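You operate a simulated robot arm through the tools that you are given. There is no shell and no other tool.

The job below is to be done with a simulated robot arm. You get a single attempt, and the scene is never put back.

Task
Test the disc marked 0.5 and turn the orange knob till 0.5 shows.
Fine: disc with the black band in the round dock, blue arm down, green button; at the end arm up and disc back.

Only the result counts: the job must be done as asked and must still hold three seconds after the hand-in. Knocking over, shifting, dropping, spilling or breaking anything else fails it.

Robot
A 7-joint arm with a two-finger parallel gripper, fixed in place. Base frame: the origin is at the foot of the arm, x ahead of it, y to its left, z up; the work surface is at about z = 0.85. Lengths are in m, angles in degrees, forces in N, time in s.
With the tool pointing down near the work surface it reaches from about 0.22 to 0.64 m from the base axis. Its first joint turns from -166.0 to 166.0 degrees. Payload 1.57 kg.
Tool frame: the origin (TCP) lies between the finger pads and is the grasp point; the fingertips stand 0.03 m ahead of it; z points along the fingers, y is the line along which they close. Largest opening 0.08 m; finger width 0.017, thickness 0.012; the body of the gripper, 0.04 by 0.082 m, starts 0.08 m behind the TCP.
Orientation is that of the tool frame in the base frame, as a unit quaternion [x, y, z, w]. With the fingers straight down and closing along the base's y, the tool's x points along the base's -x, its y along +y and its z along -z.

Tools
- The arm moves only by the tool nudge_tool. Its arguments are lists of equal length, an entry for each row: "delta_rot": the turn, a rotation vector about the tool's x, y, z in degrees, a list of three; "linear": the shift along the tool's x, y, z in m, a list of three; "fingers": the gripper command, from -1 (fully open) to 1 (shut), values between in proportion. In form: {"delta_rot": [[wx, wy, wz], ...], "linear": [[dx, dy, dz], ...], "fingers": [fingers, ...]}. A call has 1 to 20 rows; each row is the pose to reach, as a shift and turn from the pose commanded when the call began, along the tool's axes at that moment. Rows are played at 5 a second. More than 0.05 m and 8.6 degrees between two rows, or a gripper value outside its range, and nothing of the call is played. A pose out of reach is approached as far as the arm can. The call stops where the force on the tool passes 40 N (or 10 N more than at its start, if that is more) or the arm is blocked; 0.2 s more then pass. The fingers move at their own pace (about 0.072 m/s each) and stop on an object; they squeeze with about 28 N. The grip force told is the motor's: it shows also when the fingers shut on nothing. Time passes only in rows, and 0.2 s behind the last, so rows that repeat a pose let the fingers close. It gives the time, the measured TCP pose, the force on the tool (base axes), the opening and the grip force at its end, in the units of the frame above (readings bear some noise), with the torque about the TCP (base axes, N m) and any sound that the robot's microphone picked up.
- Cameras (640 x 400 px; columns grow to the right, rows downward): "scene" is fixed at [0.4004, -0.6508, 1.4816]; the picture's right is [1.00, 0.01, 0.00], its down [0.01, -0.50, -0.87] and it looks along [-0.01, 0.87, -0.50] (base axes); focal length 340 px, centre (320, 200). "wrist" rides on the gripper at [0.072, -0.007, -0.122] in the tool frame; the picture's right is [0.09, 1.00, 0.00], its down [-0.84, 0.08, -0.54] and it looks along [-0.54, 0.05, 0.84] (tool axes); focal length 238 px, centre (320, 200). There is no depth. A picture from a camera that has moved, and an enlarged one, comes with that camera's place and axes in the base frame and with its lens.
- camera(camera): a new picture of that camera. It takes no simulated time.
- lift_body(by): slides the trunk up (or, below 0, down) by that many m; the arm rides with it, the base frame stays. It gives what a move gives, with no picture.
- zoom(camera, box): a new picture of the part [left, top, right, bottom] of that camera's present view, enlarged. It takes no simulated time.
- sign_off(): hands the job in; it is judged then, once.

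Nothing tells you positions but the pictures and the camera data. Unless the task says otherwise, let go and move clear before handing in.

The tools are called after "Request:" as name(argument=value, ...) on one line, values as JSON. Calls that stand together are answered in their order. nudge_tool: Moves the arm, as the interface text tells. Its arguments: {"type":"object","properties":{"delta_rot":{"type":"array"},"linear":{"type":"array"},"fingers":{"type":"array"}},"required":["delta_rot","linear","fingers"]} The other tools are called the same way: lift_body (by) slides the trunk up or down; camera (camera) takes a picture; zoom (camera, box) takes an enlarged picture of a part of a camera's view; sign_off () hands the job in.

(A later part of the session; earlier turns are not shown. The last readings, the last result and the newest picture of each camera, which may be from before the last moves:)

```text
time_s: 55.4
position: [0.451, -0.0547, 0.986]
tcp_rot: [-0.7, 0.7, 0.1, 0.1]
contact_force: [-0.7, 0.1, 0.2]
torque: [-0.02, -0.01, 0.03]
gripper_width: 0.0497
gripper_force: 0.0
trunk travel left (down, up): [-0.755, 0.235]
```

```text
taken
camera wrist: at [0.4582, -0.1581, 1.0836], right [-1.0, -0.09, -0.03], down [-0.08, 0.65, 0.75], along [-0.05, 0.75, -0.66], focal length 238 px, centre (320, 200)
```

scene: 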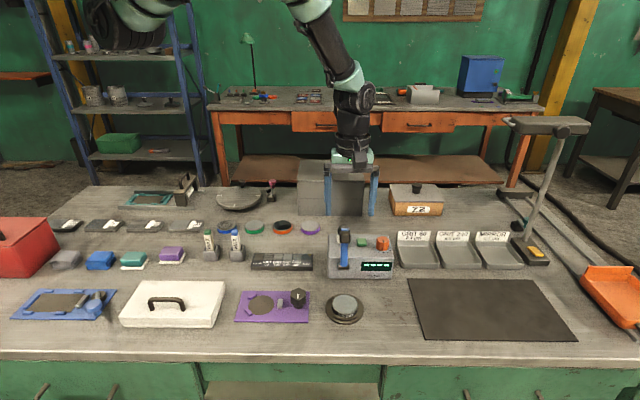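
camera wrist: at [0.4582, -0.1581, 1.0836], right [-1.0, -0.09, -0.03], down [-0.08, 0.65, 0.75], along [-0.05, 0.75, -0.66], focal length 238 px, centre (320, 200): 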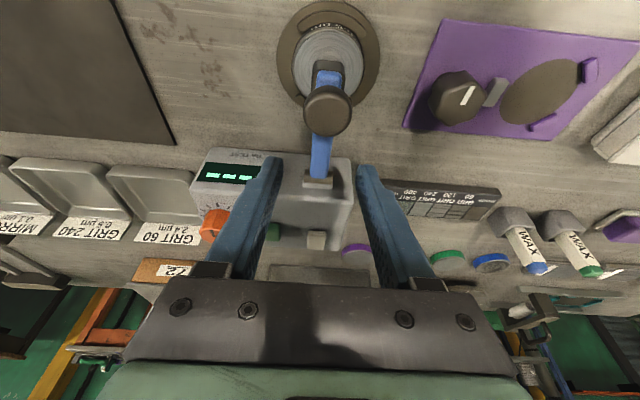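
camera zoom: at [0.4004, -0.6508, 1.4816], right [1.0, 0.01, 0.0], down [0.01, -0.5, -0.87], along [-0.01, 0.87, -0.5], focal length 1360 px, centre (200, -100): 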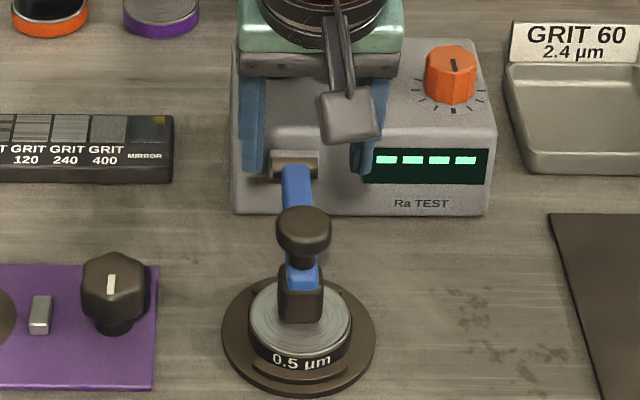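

The arm is down and resting on the disc. Next is the green button: I'll lift on the trunk first, then straighten the tool, close the fingers and move above the button.

Request:
lift_body(by=0.06)

Request:
nudge_tool(delta_rot=[[0, 4, 0], [0, 8, 0], [0, 12, 0], [0, 16, 0], [0, 16, 0], [0, 16, 0]], linear=[[-0.025, -0.01, 0.0072], [-0.05, -0.02, 0.0144], [-0.075, -0.03, 0.0215], [-0.1, -0.04, 0.0287], [-0.1273, -0.0515, 0.0366], [-0.1273, -0.0515, 0.0366]], fingers=[0, 0.5, 1, 1, 1, 1])

Request:
camera(camera="wrist")

Request:
zoom(camera="scene", box=[310, 195, 410, 285])

```text
time_s: 56.4
position: [0.4509, -0.0547, 1.0461]
tcp_rot: [-0.699, 0.7, 0.1, 0.101]
contact_force: [0.6, -0.5, 0.3]
torque: [0.02, -0.03, 0.04]
gripper_width: 0.0499
gripper_force: 0.1
trunk travel left (down, up): [-0.815, 0.175]
```

```text
time_s: 57.8
position: [0.503, 0.0776, 1.0468]
tcp_rot: [-0.706, 0.708, 0.002, 0.001]
contact_force: [0.2, -0.6, -0.2]
torque: [0.01, 0.02, -0.01]
gripper_width: 0.0001
gripper_force: 21.2
trunk travel left (down, up): [-0.815, 0.175]
```

```text
taken
camera wrist: at [0.5097, 0.0049, 1.1686], right [-1.0, -0.09, 0.0], down [-0.08, 0.83, 0.55], along [-0.05, 0.54, -0.84], focal length 238 px, centre (320, 200)
```

wrist: 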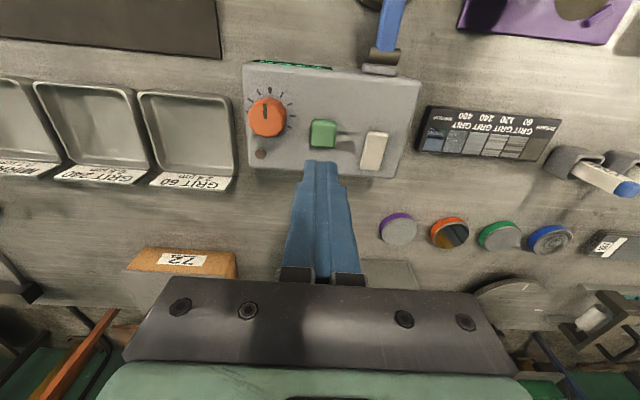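

```text
4.44 times, centred on (360, 240) of scene
camera zoom: at [0.4004, -0.6508, 1.4816], right [1.0, 0.01, 0.0], down [0.01, -0.5, -0.87], along [-0.01, 0.87, -0.5], focal length 1512 px, centre (142, 22)
```

zoom: 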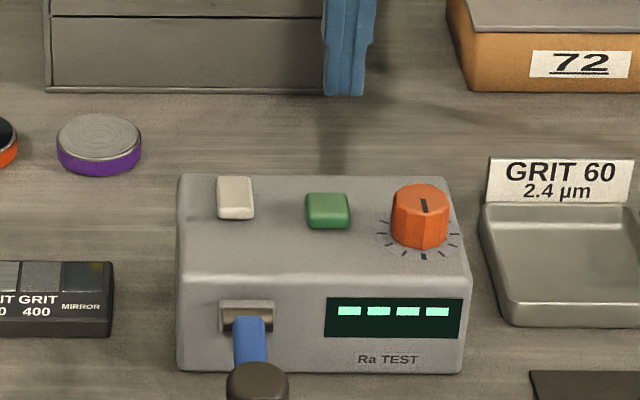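

The button top is at about (0.501, 0.076, 0.933) and the closed fingertips are right above it. I'll lower the trunk to just above the button.

Request:
lift_body(by=-0.06)

Request:
nudge_tool(delta_rot=[[0, 0, 0], [0, 0, 0]], linear=[[0.001, 0.0015, 0.008], [0.001, 0.0015, 0.015]], fingers=[1, 1])

Request:
camera(camera="wrist")

Request:
zoom(camera="scene", box=[310, 195, 410, 285])

```text
time_s: 58.8
position: [0.5035, 0.0784, 0.9869]
tcp_rot: [-0.707, 0.708, 0.001, 0.003]
contact_force: [0.1, 0.0, 0.4]
torque: [0.02, 0.02, 0.0]
gripper_width: 0.0
gripper_force: 20.9
trunk travel left (down, up): [-0.755, 0.235]
```

```text
time_s: 59.4
position: [0.5023, 0.0772, 0.9715]
tcp_rot: [-0.706, 0.708, 0.001, 0.003]
contact_force: [-0.5, -0.4, -0.3]
torque: [0.0, 0.02, -0.03]
gripper_width: 0.0001
gripper_force: 21.4
trunk travel left (down, up): [-0.755, 0.235]
```

```text
taken
camera wrist: at [0.5083, 0.0035, 1.0935], right [-1.0, -0.09, 0.0], down [-0.08, 0.83, 0.55], along [-0.05, 0.54, -0.84], focal length 238 px, centre (320, 200)
```

wrist: 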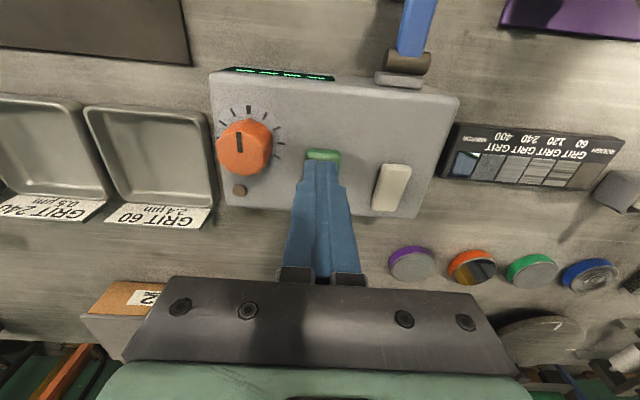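

```text
4.44 times, centred on (360, 240) of scene
camera zoom: at [0.4004, -0.6508, 1.4816], right [1.0, 0.01, 0.0], down [0.01, -0.5, -0.87], along [-0.01, 0.87, -0.5], focal length 1512 px, centre (142, 22)
```

zoom: 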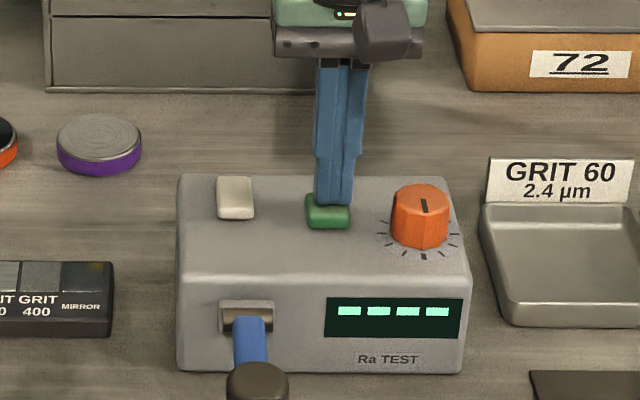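

The fingertips are about 8 mm above the button and a few mm too far in +x. I'll correct by 3 mm and press down step by step.

Request:
nudge_tool(delta_rot=[[0, 0, 0], [0, 0, 0], [0, 0, 0], [0, 0, 0], [0, 0, 0]], linear=[[0.0005, 0.003, 0.002], [0.0005, 0.003, 0.005], [0.0005, 0.003, 0.008], [0.0005, 0.003, 0.01], [0.0005, 0.003, 0.011]], fingers=[1, 1, 1, 1, 1])

Request:
zoom(camera="scene", box=[310, 195, 410, 285])

```text
time_s: 60.6
position: [0.4978, 0.0763, 0.9621]
tcp_rot: [-0.707, 0.708, 0.001, 0.003]
contact_force: [0.4, -1.9, 8.5]
torque: [-0.06, 0.04, -0.03]
gripper_width: 0.0
gripper_force: 21.3
trunk travel left (down, up): [-0.755, 0.235]
heard: click
```

```text
4.44 times, centred on (360, 240) of scene
camera zoom: at [0.4004, -0.6508, 1.4816], right [1.0, 0.01, 0.0], down [0.01, -0.5, -0.87], along [-0.01, 0.87, -0.5], focal length 1512 px, centre (142, 22)
```

zoom: 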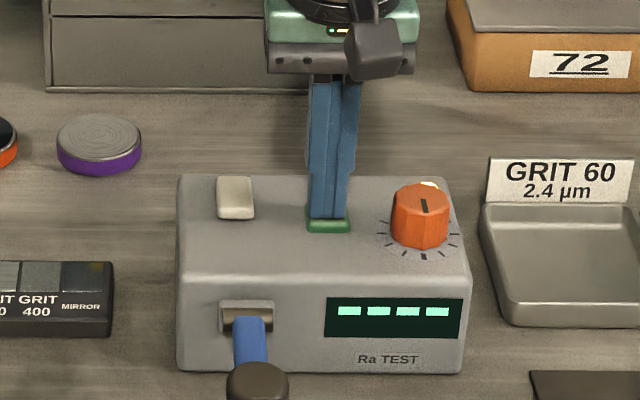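

There was a click, and the indicator lamp behind the orange knob lit up. I'll raise off the button and read the display.

Request:
nudge_tool(delta_rot=[[0, 0, 0], [0, 0, 0], [0, 0, 0], [0, 0, 0]], linear=[[0, 0, -0.006], [0, 0, -0.015], [0, 0, -0.025], [0, 0, -0.025]], fingers=[1, 1, 1, 1])

Request:
zoom(camera="scene", box=[310, 195, 410, 285])

Request:
camera(camera="wrist")

```text
time_s: 61.6
position: [0.4982, 0.076, 0.9855]
tcp_rot: [-0.707, 0.707, 0.002, 0.002]
contact_force: [-0.9, -0.4, -0.2]
torque: [-0.01, 0.02, -0.03]
gripper_width: 0.0
gripper_force: 21.1
trunk travel left (down, up): [-0.755, 0.235]
```

```text
4.44 times, centred on (360, 240) of scene
camera zoom: at [0.4004, -0.6508, 1.4816], right [1.0, 0.01, 0.0], down [0.01, -0.5, -0.87], along [-0.01, 0.87, -0.5], focal length 1512 px, centre (142, 22)
```

zoom: 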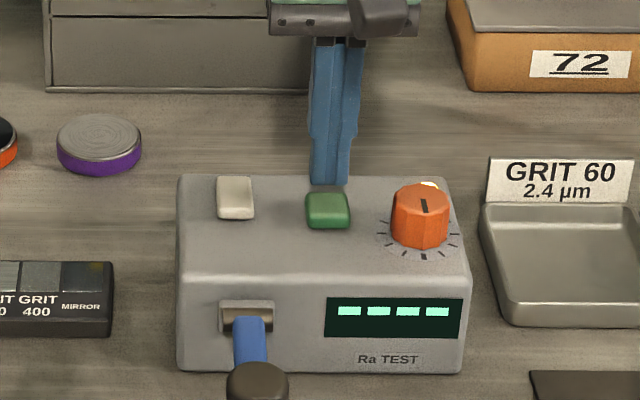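

```text
taken
camera wrist: at [0.505, 0.0029, 1.1077], right [-1.0, -0.09, 0.0], down [-0.08, 0.83, 0.55], along [-0.05, 0.54, -0.84], focal length 238 px, centre (320, 200)
```

wrist: 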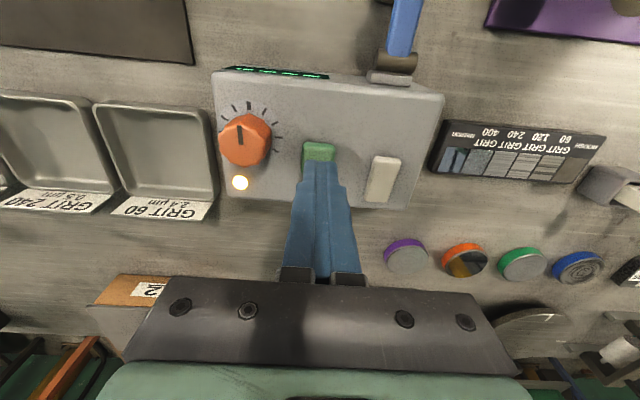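

The lamp is lit but the display still shows dashes, so the test is probably running. I'll wait a few seconds.

Request:
nudge_tool(delta_rot=[[0, 0, 0], [0, 0, 0], [0, 0, 0], [0, 0, 0], [0, 0, 0], [0, 0, 0], [0, 0, 0], [0, 0, 0], [0, 0, 0], [0, 0, 0], [0, 0, 0], [0, 0, 0], [0, 0, 0], [0, 0, 0], [0, 0, 0]], linear=[[0, 0, -0.005], [0, 0, -0.01], [0, 0, -0.01], [0, 0, -0.01], [0, 0, -0.01], [0, 0, -0.01], [0, 0, -0.01], [0, 0, -0.01], [0, 0, -0.01], [0, 0, -0.01], [0, 0, -0.01], [0, 0, -0.01], [0, 0, -0.01], [0, 0, -0.01], [0, 0, -0.01]], fingers=[1, 1, 1, 1, 1, 1, 1, 1, 1, 1, 1, 1, 1, 1, 1])

Request:
zoom(camera="scene", box=[310, 195, 410, 285])

```text
time_s: 64.8
position: [0.4987, 0.0761, 0.9961]
tcp_rot: [-0.706, 0.708, 0.002, 0.002]
contact_force: [0.3, -0.7, -0.8]
torque: [0.01, 0.02, 0.02]
gripper_width: 0.0002
gripper_force: 21.2
trunk travel left (down, up): [-0.755, 0.235]
```

```text
4.44 times, centred on (360, 240) of scene
camera zoom: at [0.4004, -0.6508, 1.4816], right [1.0, 0.01, 0.0], down [0.01, -0.5, -0.87], along [-0.01, 0.87, -0.5], focal length 1512 px, centre (142, 22)
```

zoom: 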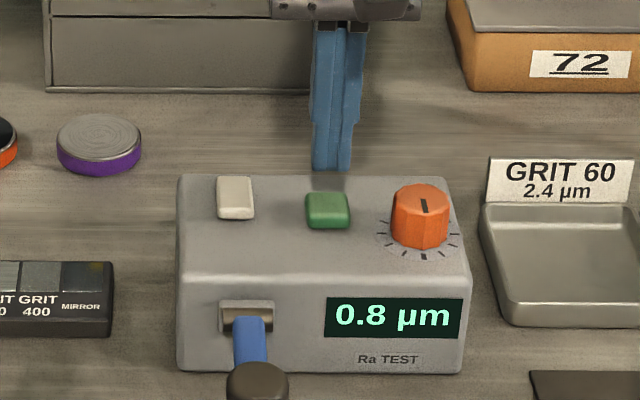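

The display shows 0.8 µm, so the knob has to trim it down to 0.5. The knob is centred at about (0.551, 0.061), top z ≈ 0.95, with its mark pointing to the front. I'll move above it with the fingers half open.

Request:
nudge_tool(delta_rot=[[0, 0, 0], [0, 0, 0], [0, 0, 0], [0, 0, 0], [0, 0, 0]], linear=[[0, 0, -0.01], [0.007, -0.025, -0.01], [0.0151, -0.0523, -0.01], [0.0151, -0.0523, -0.01], [0.0151, -0.0523, -0.01]], fingers=[1, 1, 0.3, -0.25, -0.25])

Request:
camera(camera="wrist")

Request:
zoom(camera="scene", box=[320, 185, 420, 285])

```text
time_s: 66.0
position: [0.5507, 0.0603, 1.0054]
tcp_rot: [-0.706, 0.708, 0.002, 0.002]
contact_force: [0.7, -0.1, 0.6]
torque: [-0.03, -0.06, 0.0]
gripper_width: 0.0501
gripper_force: 0.1
trunk travel left (down, up): [-0.755, 0.235]
```

```text
taken
camera wrist: at [0.5578, -0.0127, 1.1273], right [-1.0, -0.09, 0.0], down [-0.08, 0.83, 0.55], along [-0.05, 0.54, -0.84], focal length 238 px, centre (320, 200)
```

wrist: 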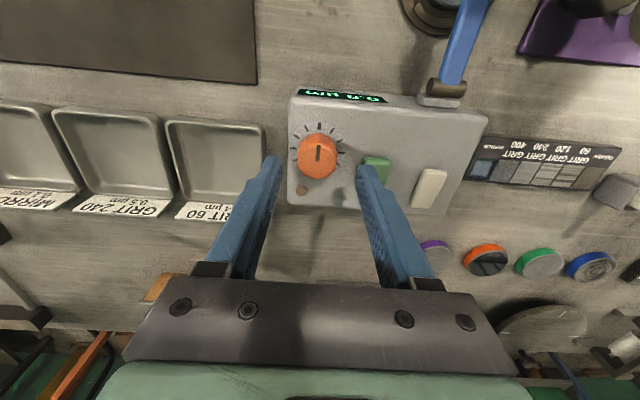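

```text
4.00 times, centred on (370, 235) of scene
camera zoom: at [0.4004, -0.6508, 1.4816], right [1.0, 0.01, 0.0], down [0.01, -0.5, -0.87], along [-0.01, 0.87, -0.5], focal length 1360 px, centre (120, 60)
```

zoom: 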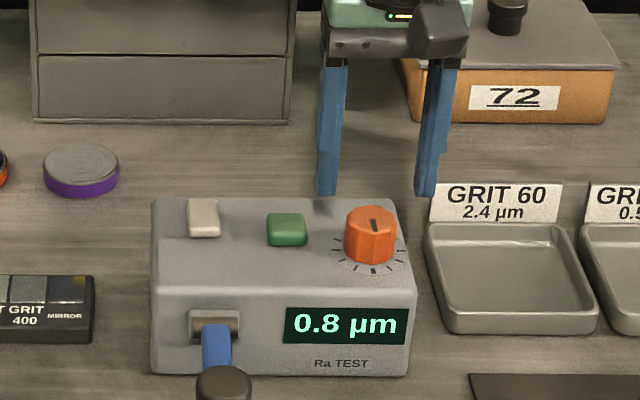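

Request:
zoom(camera="wrist", box=[256, 110, 384, 200])

Request:
zoom(camera="scene", box=[385, 220, 435, 255])

```text
4.44 times, centred on (320, 155) of wrist
camera zoom: at [0.5578, -0.0127, 1.1273], right [-1.0, -0.09, 0.0], down [-0.08, 0.83, 0.55], along [-0.05, 0.54, -0.84], focal length 1059 px, centre (320, 400)
```

zoom: 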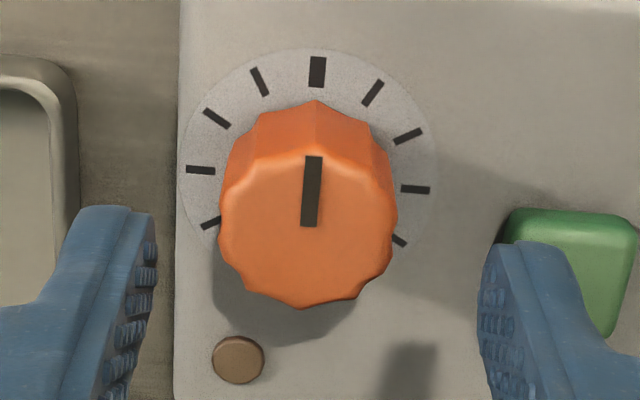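

```text
11.43 times, centred on (410, 238) of scene
camera zoom: at [0.4004, -0.6508, 1.4816], right [1.0, 0.01, 0.0], down [0.01, -0.5, -0.87], along [-0.01, 0.87, -0.5], focal length 3887 px, centre (-709, -229)
```

zoom: 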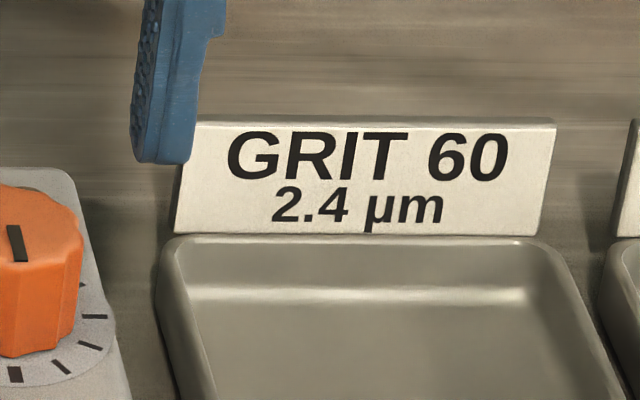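

The fingers are roughly centred on the knob. I'll lower until the tips are just above it and compare directly.

Request:
nudge_tool(delta_rot=[[0, 0, 0], [0, 0, 0], [0, 0, 0]], linear=[[-0.001, 0, 0.007], [-0.002, 0, 0.014], [-0.002, 0, 0.018]], fingers=[-0.25, -0.25, -0.25])

Request:
zoom(camera="wrist", box=[256, 110, 384, 200])

Request:
zoom(camera="scene", box=[360, 205, 430, 260])

```text
time_s: 66.8
position: [0.5495, 0.0625, 0.9878]
tcp_rot: [-0.707, 0.707, 0.001, 0.002]
contact_force: [0.8, -0.6, 0.3]
torque: [0.0, -0.01, -0.03]
gripper_width: 0.0498
gripper_force: 0.0
trunk travel left (down, up): [-0.755, 0.235]
```

```text
4.44 times, centred on (320, 155) of wrist
camera zoom: at [0.5576, -0.0099, 1.1095], right [-1.0, -0.09, 0.0], down [-0.08, 0.83, 0.55], along [-0.05, 0.54, -0.84], focal length 1059 px, centre (320, 400)
```

zoom: 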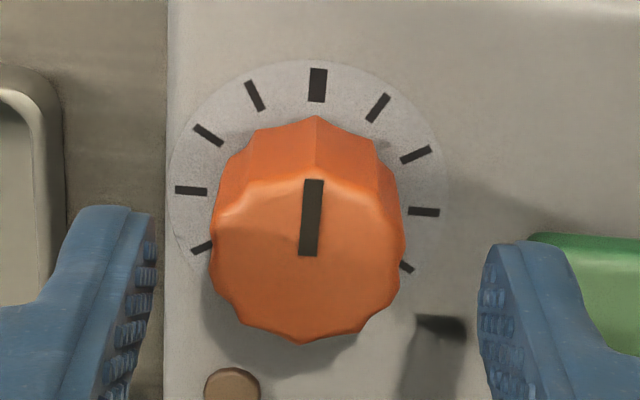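

```text
7.27 times, centred on (395, 232) of scene
camera zoom: at [0.4004, -0.6508, 1.4816], right [1.0, 0.01, 0.0], down [0.01, -0.5, -0.87], along [-0.01, 0.87, -0.5], focal length 2474 px, centre (-226, -36)
```

zoom: 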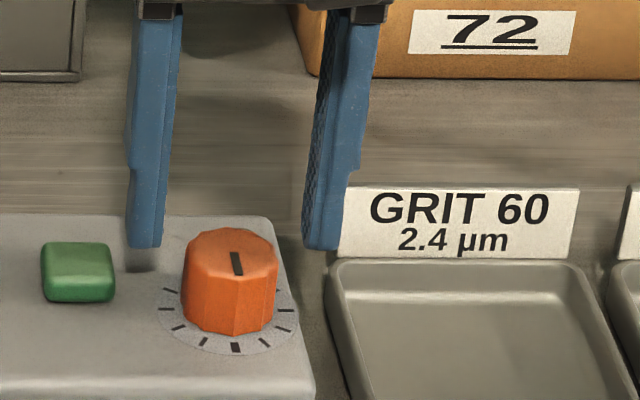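

Averaging both views, the alignment is good. I'll narrow the opening slightly to stay clear of the green button and lower around the knob.

Request:
nudge_tool(delta_rot=[[0, 0, 0], [0, 0, 0], [0, 0, 0], [0, 0, 0]], linear=[[0, 0, 0], [0, 0, 0.008], [0, 0, 0.016], [0, 0, 0.023]], fingers=[-0.12, -0.12, -0.12, -0.12])

Request:
zoom(camera="wrist", box=[256, 110, 384, 220])

Request:
zoom(camera="scene", box=[360, 205, 430, 285])

```text
time_s: 67.8
position: [0.5512, 0.0632, 0.9649]
tcp_rot: [-0.706, 0.708, 0.002, 0.001]
contact_force: [0.2, -0.5, 0.1]
torque: [-0.01, -0.03, 0.01]
gripper_width: 0.045
gripper_force: 0.0
trunk travel left (down, up): [-0.755, 0.235]
```

```text
3.64 times, centred on (320, 165) of wrist
camera zoom: at [0.558, -0.0095, 1.0861], right [-1.0, -0.09, 0.0], down [-0.08, 0.83, 0.55], along [-0.05, 0.54, -0.84], focal length 867 px, centre (320, 327)
```

zoom: 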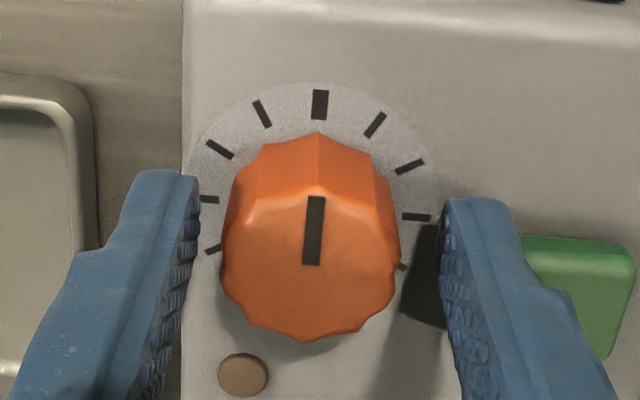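

```text
5.00 times, centred on (395, 245) of scene
camera zoom: at [0.4004, -0.6508, 1.4816], right [1.0, 0.01, 0.0], down [0.01, -0.5, -0.87], along [-0.01, 0.87, -0.5], focal length 1701 px, centre (-55, -25)
```

zoom: 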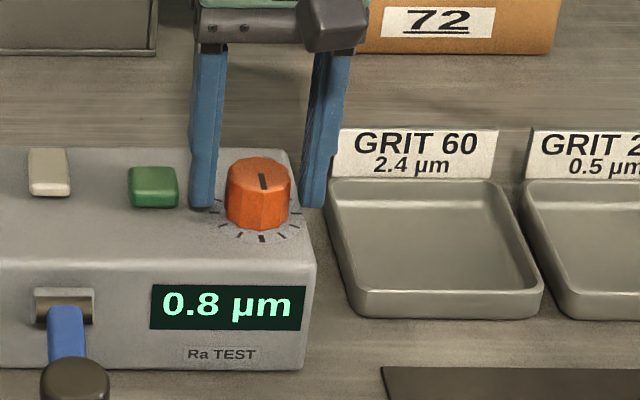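

The knob sits between the fingers with about 15 mm overlap. I'll close on it.

Request:
nudge_tool(delta_rot=[[0, 0, 0], [0, 0, 0], [0, 0, 0], [0, 0, 0]], linear=[[0, 0, 0], [0, 0, 0], [0, 0, 0], [0, 0, 0]], fingers=[0.2, 1, 1, 1])

Request:
zoom(camera="scene", box=[360, 205, 430, 285])

```text
time_s: 68.8
position: [0.5532, 0.0635, 0.9638]
tcp_rot: [-0.706, 0.708, 0.0, 0.003]
contact_force: [8.2, 0.1, -0.8]
torque: [0.03, -0.37, -0.03]
gripper_width: 0.0308
gripper_force: 40.6
trunk travel left (down, up): [-0.755, 0.235]
```

```text
5.00 times, centred on (395, 245) of scene
camera zoom: at [0.4004, -0.6508, 1.4816], right [1.0, 0.01, 0.0], down [0.01, -0.5, -0.87], along [-0.01, 0.87, -0.5], focal length 1701 px, centre (-55, -25)
```

zoom: 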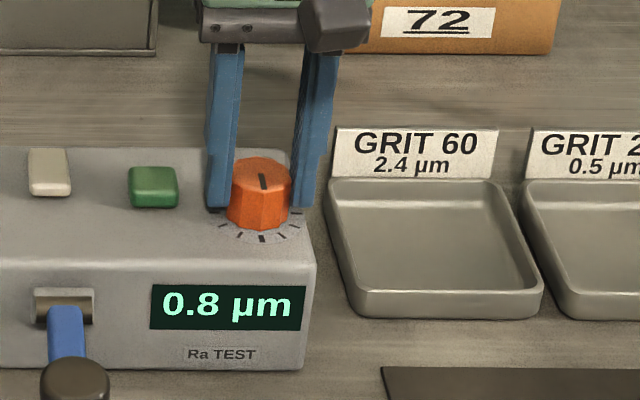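

The knob is gripped; the side load shows it's about 1.5 mm further in +x, so I'll correct that and turn 8° counter-clockwise.

Request:
nudge_tool(delta_rot=[[0, 0, 0], [0, 0, -3], [0, 0, -6], [0, 0, -9], [0, 0, -9]], linear=[[0, -0.0018, 0], [0, -0.0018, 0], [0, -0.0018, 0], [0, -0.0018, 0], [0, -0.0018, 0]], fingers=[1, 1, 1, 1, 1])

Request:
zoom(camera="scene", box=[360, 205, 430, 285])

```text
time_s: 70.0
position: [0.5544, 0.0627, 0.9643]
tcp_rot: [0.76, -0.649, -0.002, -0.002]
contact_force: [6.0, 1.1, 3.6]
torque: [-0.05, -0.17, -0.06]
gripper_width: 0.0313
gripper_force: 40.0
trunk travel left (down, up): [-0.755, 0.235]
```

```text
5.00 times, centred on (395, 245) of scene
camera zoom: at [0.4004, -0.6508, 1.4816], right [1.0, 0.01, 0.0], down [0.01, -0.5, -0.87], along [-0.01, 0.87, -0.5], focal length 1701 px, centre (-55, -25)
```

zoom: 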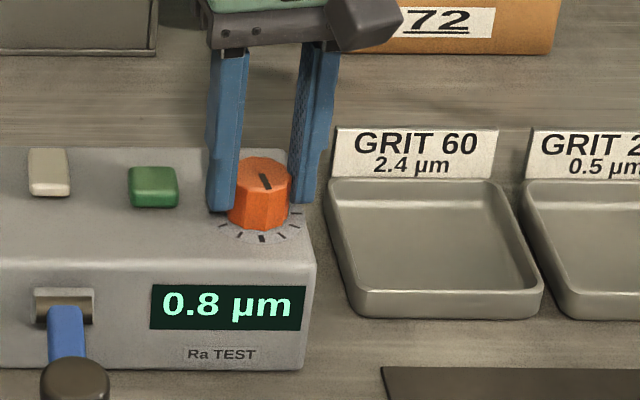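

The mark has turned with the grip, but it still shows 0.8. I'll turn further to see which way the reading goes.

Request:
nudge_tool(delta_rot=[[0, 0, -4], [0, 0, -8], [0, 0, -12], [0, 0, -15], [0, 0, -15]], linear=[[0, -0.0006, 0], [0, -0.0006, 0], [0, -0.0006, 0], [0, -0.0006, 0], [0, -0.0006, 0]], fingers=[1, 1, 1, 1, 1])

Request:
zoom(camera="scene", box=[360, 205, 430, 285])

```text
time_s: 71.2
position: [0.5551, 0.0639, 0.965]
tcp_rot: [0.839, -0.545, 0.0, -0.003]
contact_force: [6.4, 2.0, -1.3]
torque: [0.31, -0.13, -0.01]
gripper_width: 0.031
gripper_force: 39.7
trunk travel left (down, up): [-0.755, 0.235]
```

```text
5.00 times, centred on (395, 245) of scene
camera zoom: at [0.4004, -0.6508, 1.4816], right [1.0, 0.01, 0.0], down [0.01, -0.5, -0.87], along [-0.01, 0.87, -0.5], focal length 1701 px, centre (-55, -25)
```

zoom: 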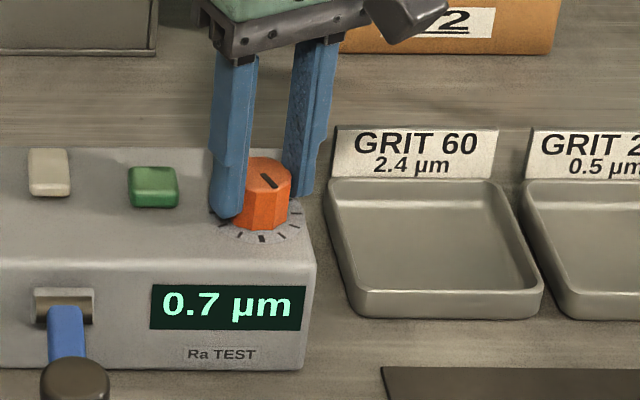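

Counter-clockwise lowers it: now 0.7. I'll continue another 20°.

Request:
nudge_tool(delta_rot=[[0, 0, -4], [0, 0, -8], [0, 0, -12], [0, 0, -16], [0, 0, -20], [0, 0, -20]], linear=[[0, 0, 0], [0, 0, 0], [0, 0, 0], [0, 0, 0], [0, 0, 0], [0, 0, 0]], fingers=[1, 1, 1, 1, 1, 1])

Request:
zoom(camera="scene", box=[360, 205, 430, 285])

```text
time_s: 72.6
position: [0.5548, 0.0637, 0.9647]
tcp_rot: [0.92, -0.391, -0.001, -0.003]
contact_force: [12.6, 6.6, 0.9]
torque: [0.44, -0.03, -0.02]
gripper_width: 0.0307
gripper_force: 39.8
trunk travel left (down, up): [-0.755, 0.235]
```

```text
5.00 times, centred on (395, 245) of scene
camera zoom: at [0.4004, -0.6508, 1.4816], right [1.0, 0.01, 0.0], down [0.01, -0.5, -0.87], along [-0.01, 0.87, -0.5], focal length 1701 px, centre (-55, -25)
```

zoom: 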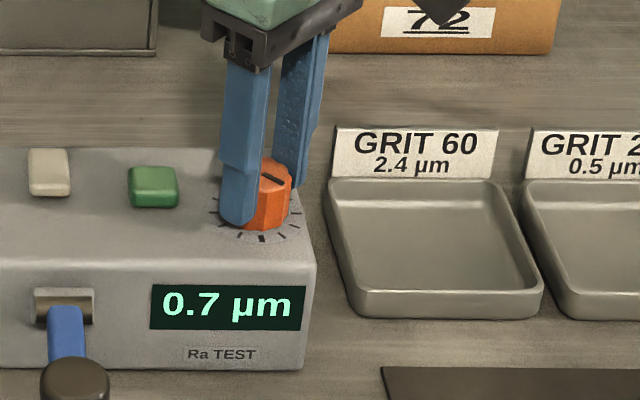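

Still 0.7 at 44°, so roughly one digit per tick. I'll relieve the side load a little and continue.

Request:
nudge_tool(delta_rot=[[0, 0, 0], [0, 0, -4], [0, 0, -8], [0, 0, -12], [0, 0, -16], [0, 0, -20], [0, 0, -20]], linear=[[0.0007, -0.0021, 0], [0.0007, -0.0021, 0], [0.0007, -0.0021, 0], [0.0007, -0.0021, 0], [0.0007, -0.0021, 0], [0.0007, -0.0021, 0], [0.0007, -0.0021, 0]], fingers=[1, 1, 1, 1, 1, 1, 1])

Request:
zoom(camera="scene", box=[360, 205, 430, 285])

Request:
camera(camera="scene")

```text
time_s: 74.2
position: [0.5562, 0.065, 0.9645]
tcp_rot: [0.974, -0.224, 0.0, -0.003]
contact_force: [6.5, 7.9, 3.2]
torque: [0.51, 0.44, 0.0]
gripper_width: 0.031
gripper_force: 39.9
trunk travel left (down, up): [-0.755, 0.235]
```

```text
5.00 times, centred on (395, 245) of scene
camera zoom: at [0.4004, -0.6508, 1.4816], right [1.0, 0.01, 0.0], down [0.01, -0.5, -0.87], along [-0.01, 0.87, -0.5], focal length 1701 px, centre (-55, -25)
```

zoom: 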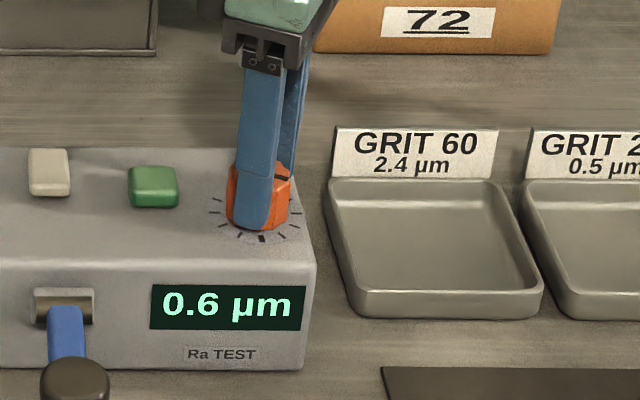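

```text
taken
```

scene: 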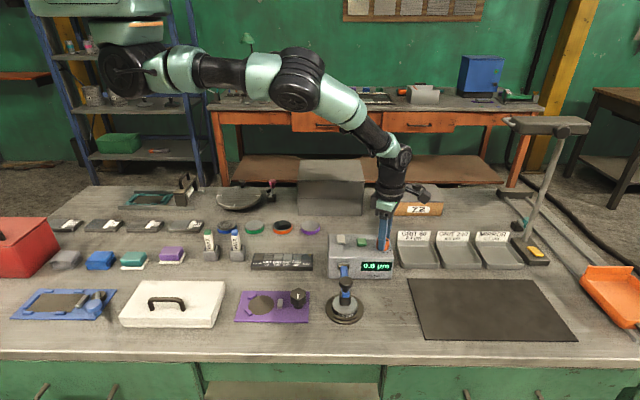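

Now 0.6 at 64°. I'll turn another 16° in small steps.

Request:
nudge_tool(delta_rot=[[0, 0, 0], [0, 0, -4], [0, 0, -8], [0, 0, -12], [0, 0, -16], [0, 0, -16]], linear=[[0.0005, -0.0013, 0], [0.0005, -0.0013, 0], [0.0005, -0.0013, 0], [0.0005, -0.0013, 0], [0.0005, -0.0013, 0], [0.0005, -0.0013, 0]], fingers=[1, 1, 1, 1, 1, 1])

Request:
zoom(camera="scene", box=[360, 205, 430, 285])

Request:
zoom(camera="wrist", box=[230, 100, 410, 240])

```text
time_s: 75.6
position: [0.5562, 0.0662, 0.9637]
tcp_rot: [0.996, -0.087, 0.0, -0.003]
contact_force: [1.4, 7.8, 2.1]
torque: [0.38, 0.69, -0.02]
gripper_width: 0.0313
gripper_force: 39.4
trunk travel left (down, up): [-0.755, 0.235]
```

```text
5.00 times, centred on (395, 245) of scene
camera zoom: at [0.4004, -0.6508, 1.4816], right [1.0, 0.01, 0.0], down [0.01, -0.5, -0.87], along [-0.01, 0.87, -0.5], focal length 1701 px, centre (-55, -25)
```

zoom: 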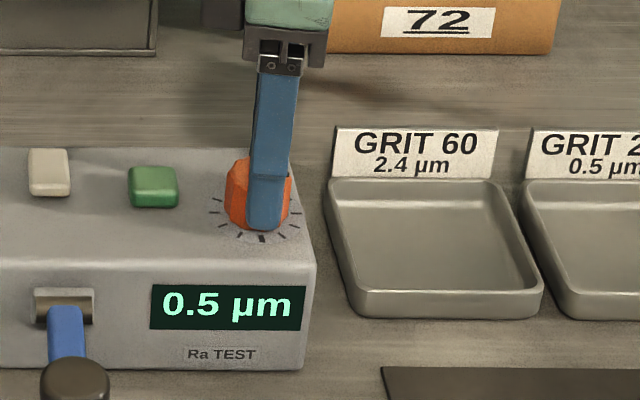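

```text
2.86 times, centred on (320, 170) of wrist
camera zoom: at [0.6282, 0.0588, 1.0866], right [-0.08, -1.0, -0.01], down [-0.84, 0.07, 0.54], along [-0.54, 0.05, -0.84], focal length 681 px, centre (320, 286)
```

zoom: 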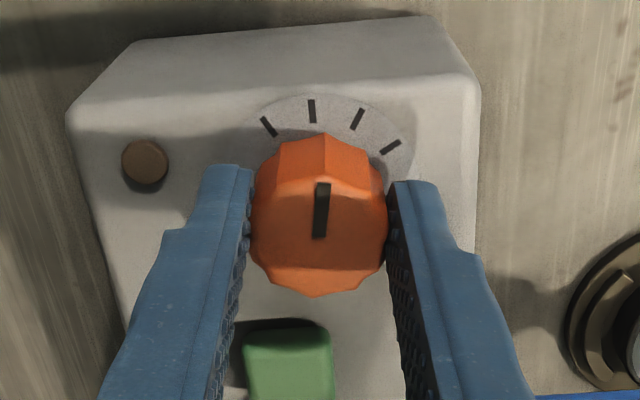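

It shows 0.5 µm now, but probably only just past the changeover. I'll turn about 7° more to sit in the middle of that range.

Request:
nudge_tool(delta_rot=[[0, 0, 0], [0, 0, -3.5], [0, 0, -7], [0, 0, -7]], linear=[[-0.0002, -0.001, 0], [-0.0002, -0.001, 0], [-0.0002, -0.001, 0], [-0.0002, -0.001, 0]], fingers=[1, 1, 1, 1])

Request:
zoom(camera="scene", box=[360, 205, 430, 285])

```text
time_s: 76.6
position: [0.5558, 0.0662, 0.9647]
tcp_rot: [1.0, -0.026, 0.001, -0.001]
contact_force: [0.1, 5.0, -0.8]
torque: [0.02, 0.19, 0.01]
gripper_width: 0.0311
gripper_force: 40.0
trunk travel left (down, up): [-0.755, 0.235]
```

```text
5.00 times, centred on (395, 245) of scene
camera zoom: at [0.4004, -0.6508, 1.4816], right [1.0, 0.01, 0.0], down [0.01, -0.5, -0.87], along [-0.01, 0.87, -0.5], focal length 1701 px, centre (-55, -25)
```

zoom: 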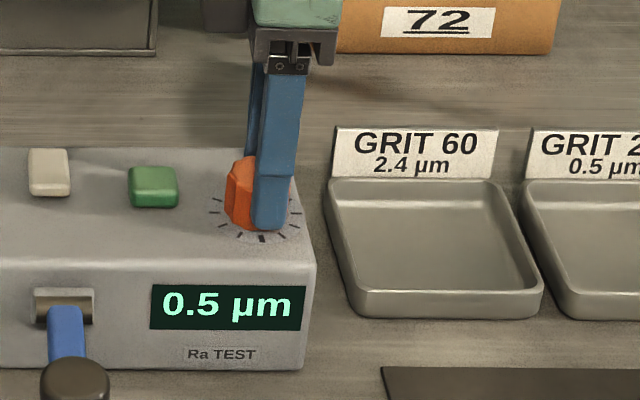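

It still reads 0.5, comfortably inside the range. I'll let go of the knob and rise on the trunk.

Request:
nudge_tool(delta_rot=[[0, 0, 0], [0, 0, 0], [0, 0, 0]], linear=[[0, 0, 0], [0, 0, 0], [0, 0, 0]], fingers=[0.1, -0.2, -0.3])

Request:
lift_body(by=0.1)

Request:
zoom(camera="scene", box=[310, 205, 430, 335])

Request:
camera(camera="wrist")

```text
time_s: 77.4
position: [0.5573, 0.0668, 0.9651]
tcp_rot: [1.0, -0.027, 0.0, -0.002]
contact_force: [0.1, -0.7, -0.1]
torque: [-0.01, 0.0, 0.01]
gripper_width: 0.0521
gripper_force: 0.0
trunk travel left (down, up): [-0.755, 0.235]
```

```text
time_s: 78.7
position: [0.5569, 0.0669, 1.0655]
tcp_rot: [1.0, -0.027, 0.0, -0.002]
contact_force: [-0.6, 0.1, 0.2]
torque: [-0.03, 0.01, -0.02]
gripper_width: 0.0521
gripper_force: 0.1
trunk travel left (down, up): [-0.855, 0.135]
```

```text
3.08 times, centred on (370, 270) of scene
camera zoom: at [0.4004, -0.6508, 1.4816], right [1.0, 0.01, 0.0], down [0.01, -0.5, -0.87], along [-0.01, 0.87, -0.5], focal length 1046 px, centre (166, -15)
```

zoom: 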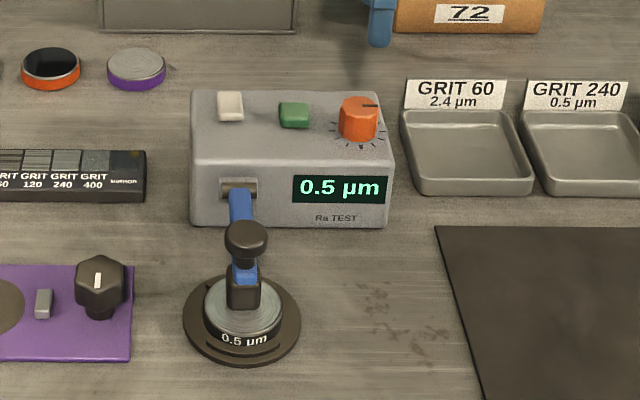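

```text
taken
camera wrist: at [0.6285, 0.0678, 1.1869], right [0.04, -1.0, 0.0], down [-0.84, -0.03, 0.54], along [-0.54, -0.02, -0.84], focal length 238 px, centre (320, 200)
```

wrist: 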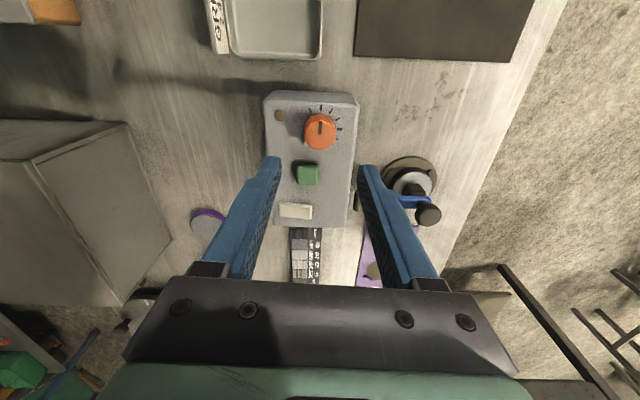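

0.5 µm holds with the knob released, and the tester hasn't moved. Next I need to raise the blue arm, so I'll turn the tool back to the x-closing orientation and move above its knob at the dock.

Request:
nudge_tool(delta_rot=[[0, 0, 8], [0, 0, 16], [0, 0, 24], [0, 0, 32], [0, 0, 40], [0, 0, 48], [0, 0, 56], [0, 0, 64], [0, 0, 72], [0, 0, 80], [0, 0, 87], [0, 0, 87]], linear=[[-0.009, 0.014, 0], [-0.018, 0.028, 0], [-0.027, 0.042, 0], [-0.036, 0.056, 0], [-0.045, 0.07, 0], [-0.054, 0.084, 0], [-0.063, 0.098, 0], [-0.072, 0.112, 0], [-0.081, 0.126, 0], [-0.09, 0.14, 0], [-0.0973, 0.1503, 0], [-0.0973, 0.1503, 0]], fingers=[-0.3, -0.3, -0.3, -0.3, -0.3, -0.3, -0.3, -0.3, -0.3, -0.3, -0.3, -0.3])

Request:
camera(camera="wrist")

Request:
zoom(camera="scene", box=[300, 215, 400, 335])

```text
time_s: 81.3
position: [0.451, -0.0784, 1.0633]
tcp_rot: [-0.706, 0.708, 0.002, 0.002]
contact_force: [1.4, -0.1, -0.9]
torque: [0.0, 0.0, -0.01]
gripper_width: 0.0522
gripper_force: 0.1
trunk travel left (down, up): [-0.855, 0.135]
```

```text
taken
camera wrist: at [0.4577, -0.152, 1.1855], right [-1.0, -0.09, 0.0], down [-0.07, 0.83, 0.55], along [-0.05, 0.54, -0.84], focal length 238 px, centre (320, 200)
```

wrist: 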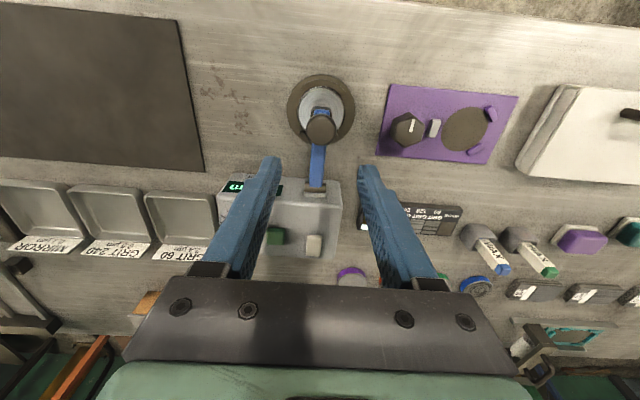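

```text
3.33 times, centred on (350, 275) of scene
camera zoom: at [0.4004, -0.6508, 1.4816], right [1.0, 0.01, 0.0], down [0.01, -0.5, -0.87], along [-0.01, 0.87, -0.5], focal length 1134 px, centre (220, -50)
```

zoom: 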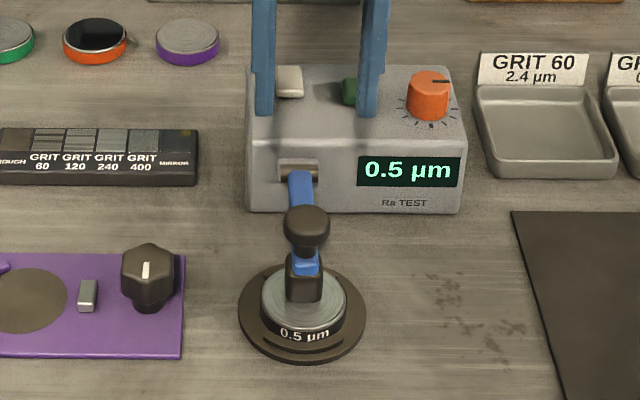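

Request:
zoom(camera="wrist", box=[270, 70, 370, 210])

Request:
zoom(camera="scene", box=[315, 255, 375, 325])

```text
2.86 times, centred on (320, 140) of wrist
camera zoom: at [0.4577, -0.152, 1.1855], right [-1.0, -0.09, 0.0], down [-0.07, 0.83, 0.55], along [-0.05, 0.54, -0.84], focal length 681 px, centre (320, 371)
```

zoom: 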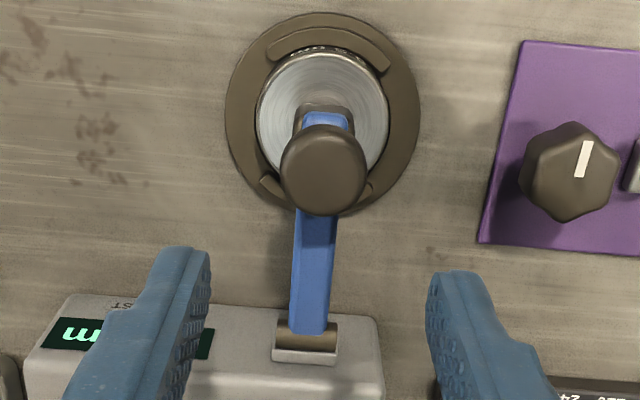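

```text
5.71 times, centred on (345, 290) of scene
camera zoom: at [0.4004, -0.6508, 1.4816], right [1.0, 0.01, 0.0], down [0.01, -0.5, -0.87], along [-0.01, 0.87, -0.5], focal length 1944 px, centre (177, -314)
```

zoom: 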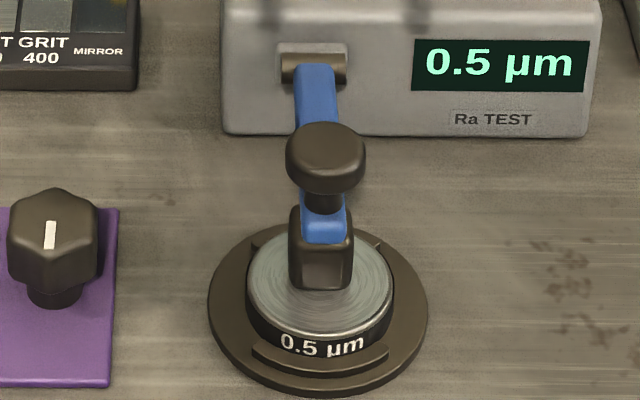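

The knob cap centre is at about (0.451, -0.077, 0.936) and the hinge at about (y 0.010, z 0.9045). This time I'll tilt the tool along with the arm to reduce slip, starting by tilting 25° in free air.

Request:
nudge_tool(delta_rot=[[0, -6.25, 0], [0, -12.5, 0], [0, -18.75, 0], [0, -25, 0], [0, -25, 0]], linear=[[0.0055, 0, 0], [0.011, 0, 0], [0.0165, 0, 0], [0.022, 0, 0], [0.022, 0, 0]], fingers=[-0.3, -0.3, -0.3, -0.3, -0.3])

Request:
camera(camera="scene")

```text
time_s: 82.5
position: [0.4511, -0.1005, 1.0643]
tcp_rot: [-0.689, 0.691, 0.154, 0.156]
contact_force: [0.1, 0.2, 0.2]
torque: [-0.01, 0.02, 0.01]
gripper_width: 0.0518
gripper_force: 0.0
trunk travel left (down, up): [-0.855, 0.135]
```

```text
taken
```

scene: 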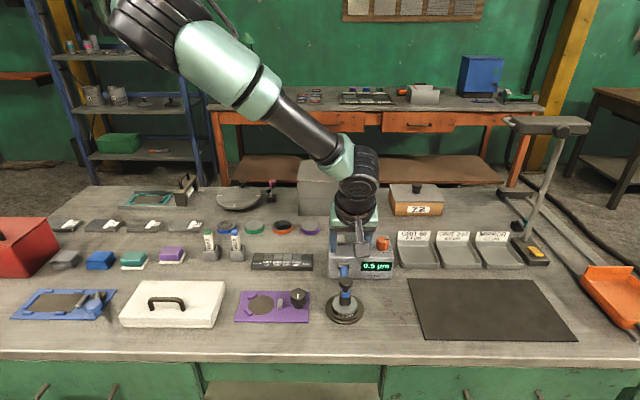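

The tilt was reached cleanly. I'll lower the trunk to the approach height, in line with the knob.

Request:
lift_body(by=-0.078)

Request:
camera(camera="wrist")

Request:
zoom(camera="scene", box=[300, 215, 400, 335])

```text
time_s: 83.7
position: [0.4519, -0.1015, 0.9854]
tcp_rot: [-0.689, 0.691, 0.153, 0.155]
contact_force: [-0.7, -0.1, 0.0]
torque: [0.0, 0.0, 0.01]
gripper_width: 0.0522
gripper_force: 0.0
trunk travel left (down, up): [-0.777, 0.213]
```

```text
taken
camera wrist: at [0.4574, -0.2184, 1.0658], right [-1.0, -0.08, -0.04], down [-0.08, 0.53, 0.85], along [-0.05, 0.85, -0.53], focal length 238 px, centre (320, 200)
```

wrist: 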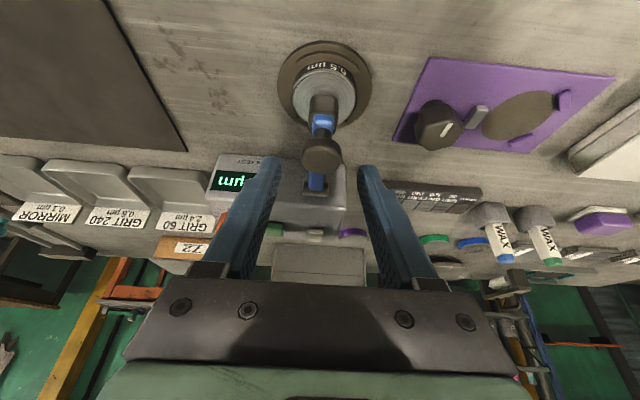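

```text
3.33 times, centred on (350, 275) of scene
camera zoom: at [0.4004, -0.6508, 1.4816], right [1.0, 0.01, 0.0], down [0.01, -0.5, -0.87], along [-0.01, 0.87, -0.5], focal length 1134 px, centre (220, -50)
```

zoom: 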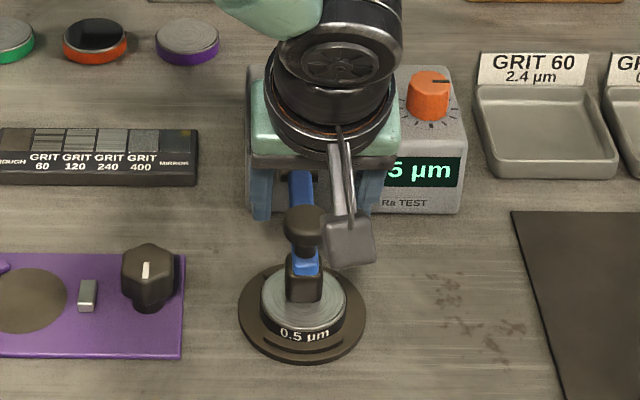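

The knob lies on the tool axis. I'll advance along the tool axis so that the fingers straddle the knob.

Request:
nudge_tool(delta_rot=[[0, 0, 0], [0, 0, 0], [0, 0, 0], [0, 0, 0]], linear=[[0, 0, 0.016], [0, 0, 0.032], [0, 0, 0.047], [0, 0, 0.058]], fingers=[-0.25, -0.2, -0.2, -0.2])

Request:
camera(camera="wrist")

Request:
zoom(camera="scene", box=[300, 225, 400, 335])

```text
time_s: 84.7
position: [0.4498, -0.0753, 0.9346]
tcp_rot: [-0.69, 0.69, 0.155, 0.154]
contact_force: [0.5, 0.4, 1.5]
torque: [0.03, 0.01, -0.03]
gripper_width: 0.0481
gripper_force: 0.1
trunk travel left (down, up): [-0.777, 0.213]
```

```text
taken
camera wrist: at [0.4571, -0.1934, 1.0135], right [-1.0, -0.08, -0.04], down [-0.08, 0.53, 0.85], along [-0.05, 0.85, -0.53], focal length 238 px, centre (320, 200)
```

wrist: 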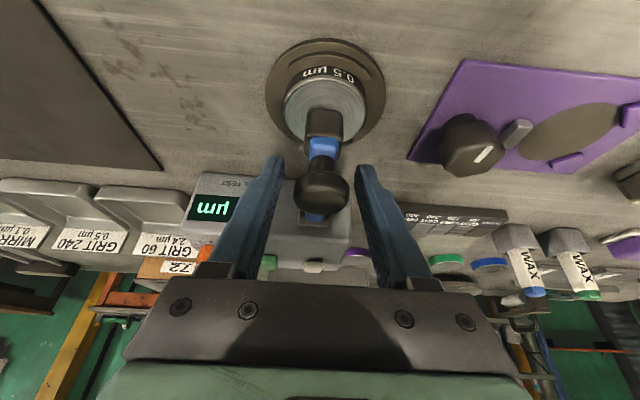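

```text
3.64 times, centred on (350, 280) of scene
camera zoom: at [0.4004, -0.6508, 1.4816], right [1.0, 0.01, 0.0], down [0.01, -0.5, -0.87], along [-0.01, 0.87, -0.5], focal length 1237 px, centre (211, -91)
```

zoom: 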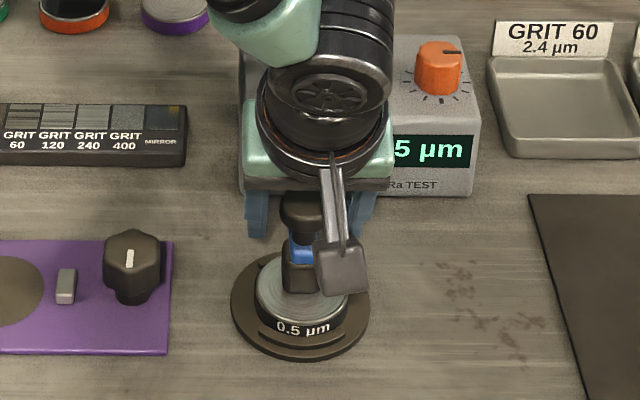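

The fingers straddle the knob. Before gripping, I'll rehearse the whole swing in free air with the trunk 120 mm higher, to be sure the arm can follow it with the tool tilting along.

Request:
lift_body(by=0.12)

Request:
nudge_tool(delta_rot=[[0, 5, 0], [0, 10, 0], [0, 15, 0], [0, 20, 0], [0, 25, 0], [0, 30, 0], [0, 35, 0], [0, 40, 0], [0, 45, 0], [0, 50, 0], [0, 55, 0], [0, 60, 0], [0, 65, 0], [0, 70, 0]], linear=[[-0.0062, 0, -0.0056], [-0.0125, 0, -0.0105], [-0.0192, 0, -0.0149], [-0.0264, 0, -0.0185], [-0.0338, 0, -0.0216], [-0.0415, 0, -0.024], [-0.0493, 0, -0.0257], [-0.0573, 0, -0.0268], [-0.0653, 0, -0.0271], [-0.0733, 0, -0.0268], [-0.0813, 0, -0.0258], [-0.0891, 0, -0.024], [-0.0967, 0, -0.0215], [-0.1042, 0, -0.0185]], fingers=[-0.2, -0.2, -0.2, -0.2, -0.2, -0.2, -0.2, -0.2, -0.2, -0.2, -0.2, -0.2, -0.2, -0.2])

Request:
camera(camera="scene")

```text
time_s: 86.2
position: [0.451, -0.0767, 1.0549]
tcp_rot: [-0.689, 0.691, 0.155, 0.154]
contact_force: [0.7, 0.6, 0.0]
torque: [-0.01, 0.01, -0.01]
gripper_width: 0.0481
gripper_force: 0.0
trunk travel left (down, up): [-0.897, 0.093]
```

```text
time_s: 89.2
position: [0.4534, 0.0108, 1.1152]
tcp_rot: [-0.652, 0.655, -0.27, -0.27]
contact_force: [-0.5, 0.5, 0.7]
torque: [-0.03, 0.0, -0.02]
gripper_width: 0.0483
gripper_force: 0.1
trunk travel left (down, up): [-0.897, 0.093]
```

```text
taken
```

scene: 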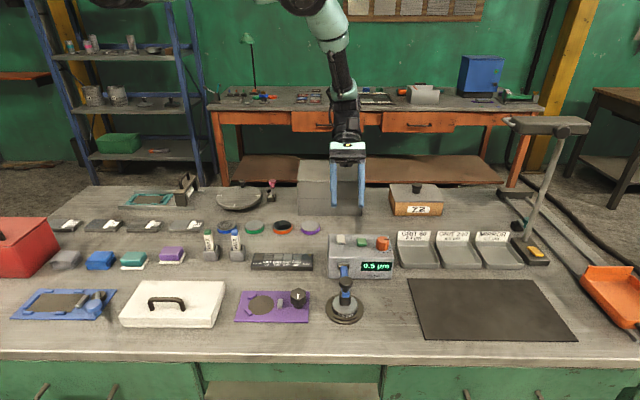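

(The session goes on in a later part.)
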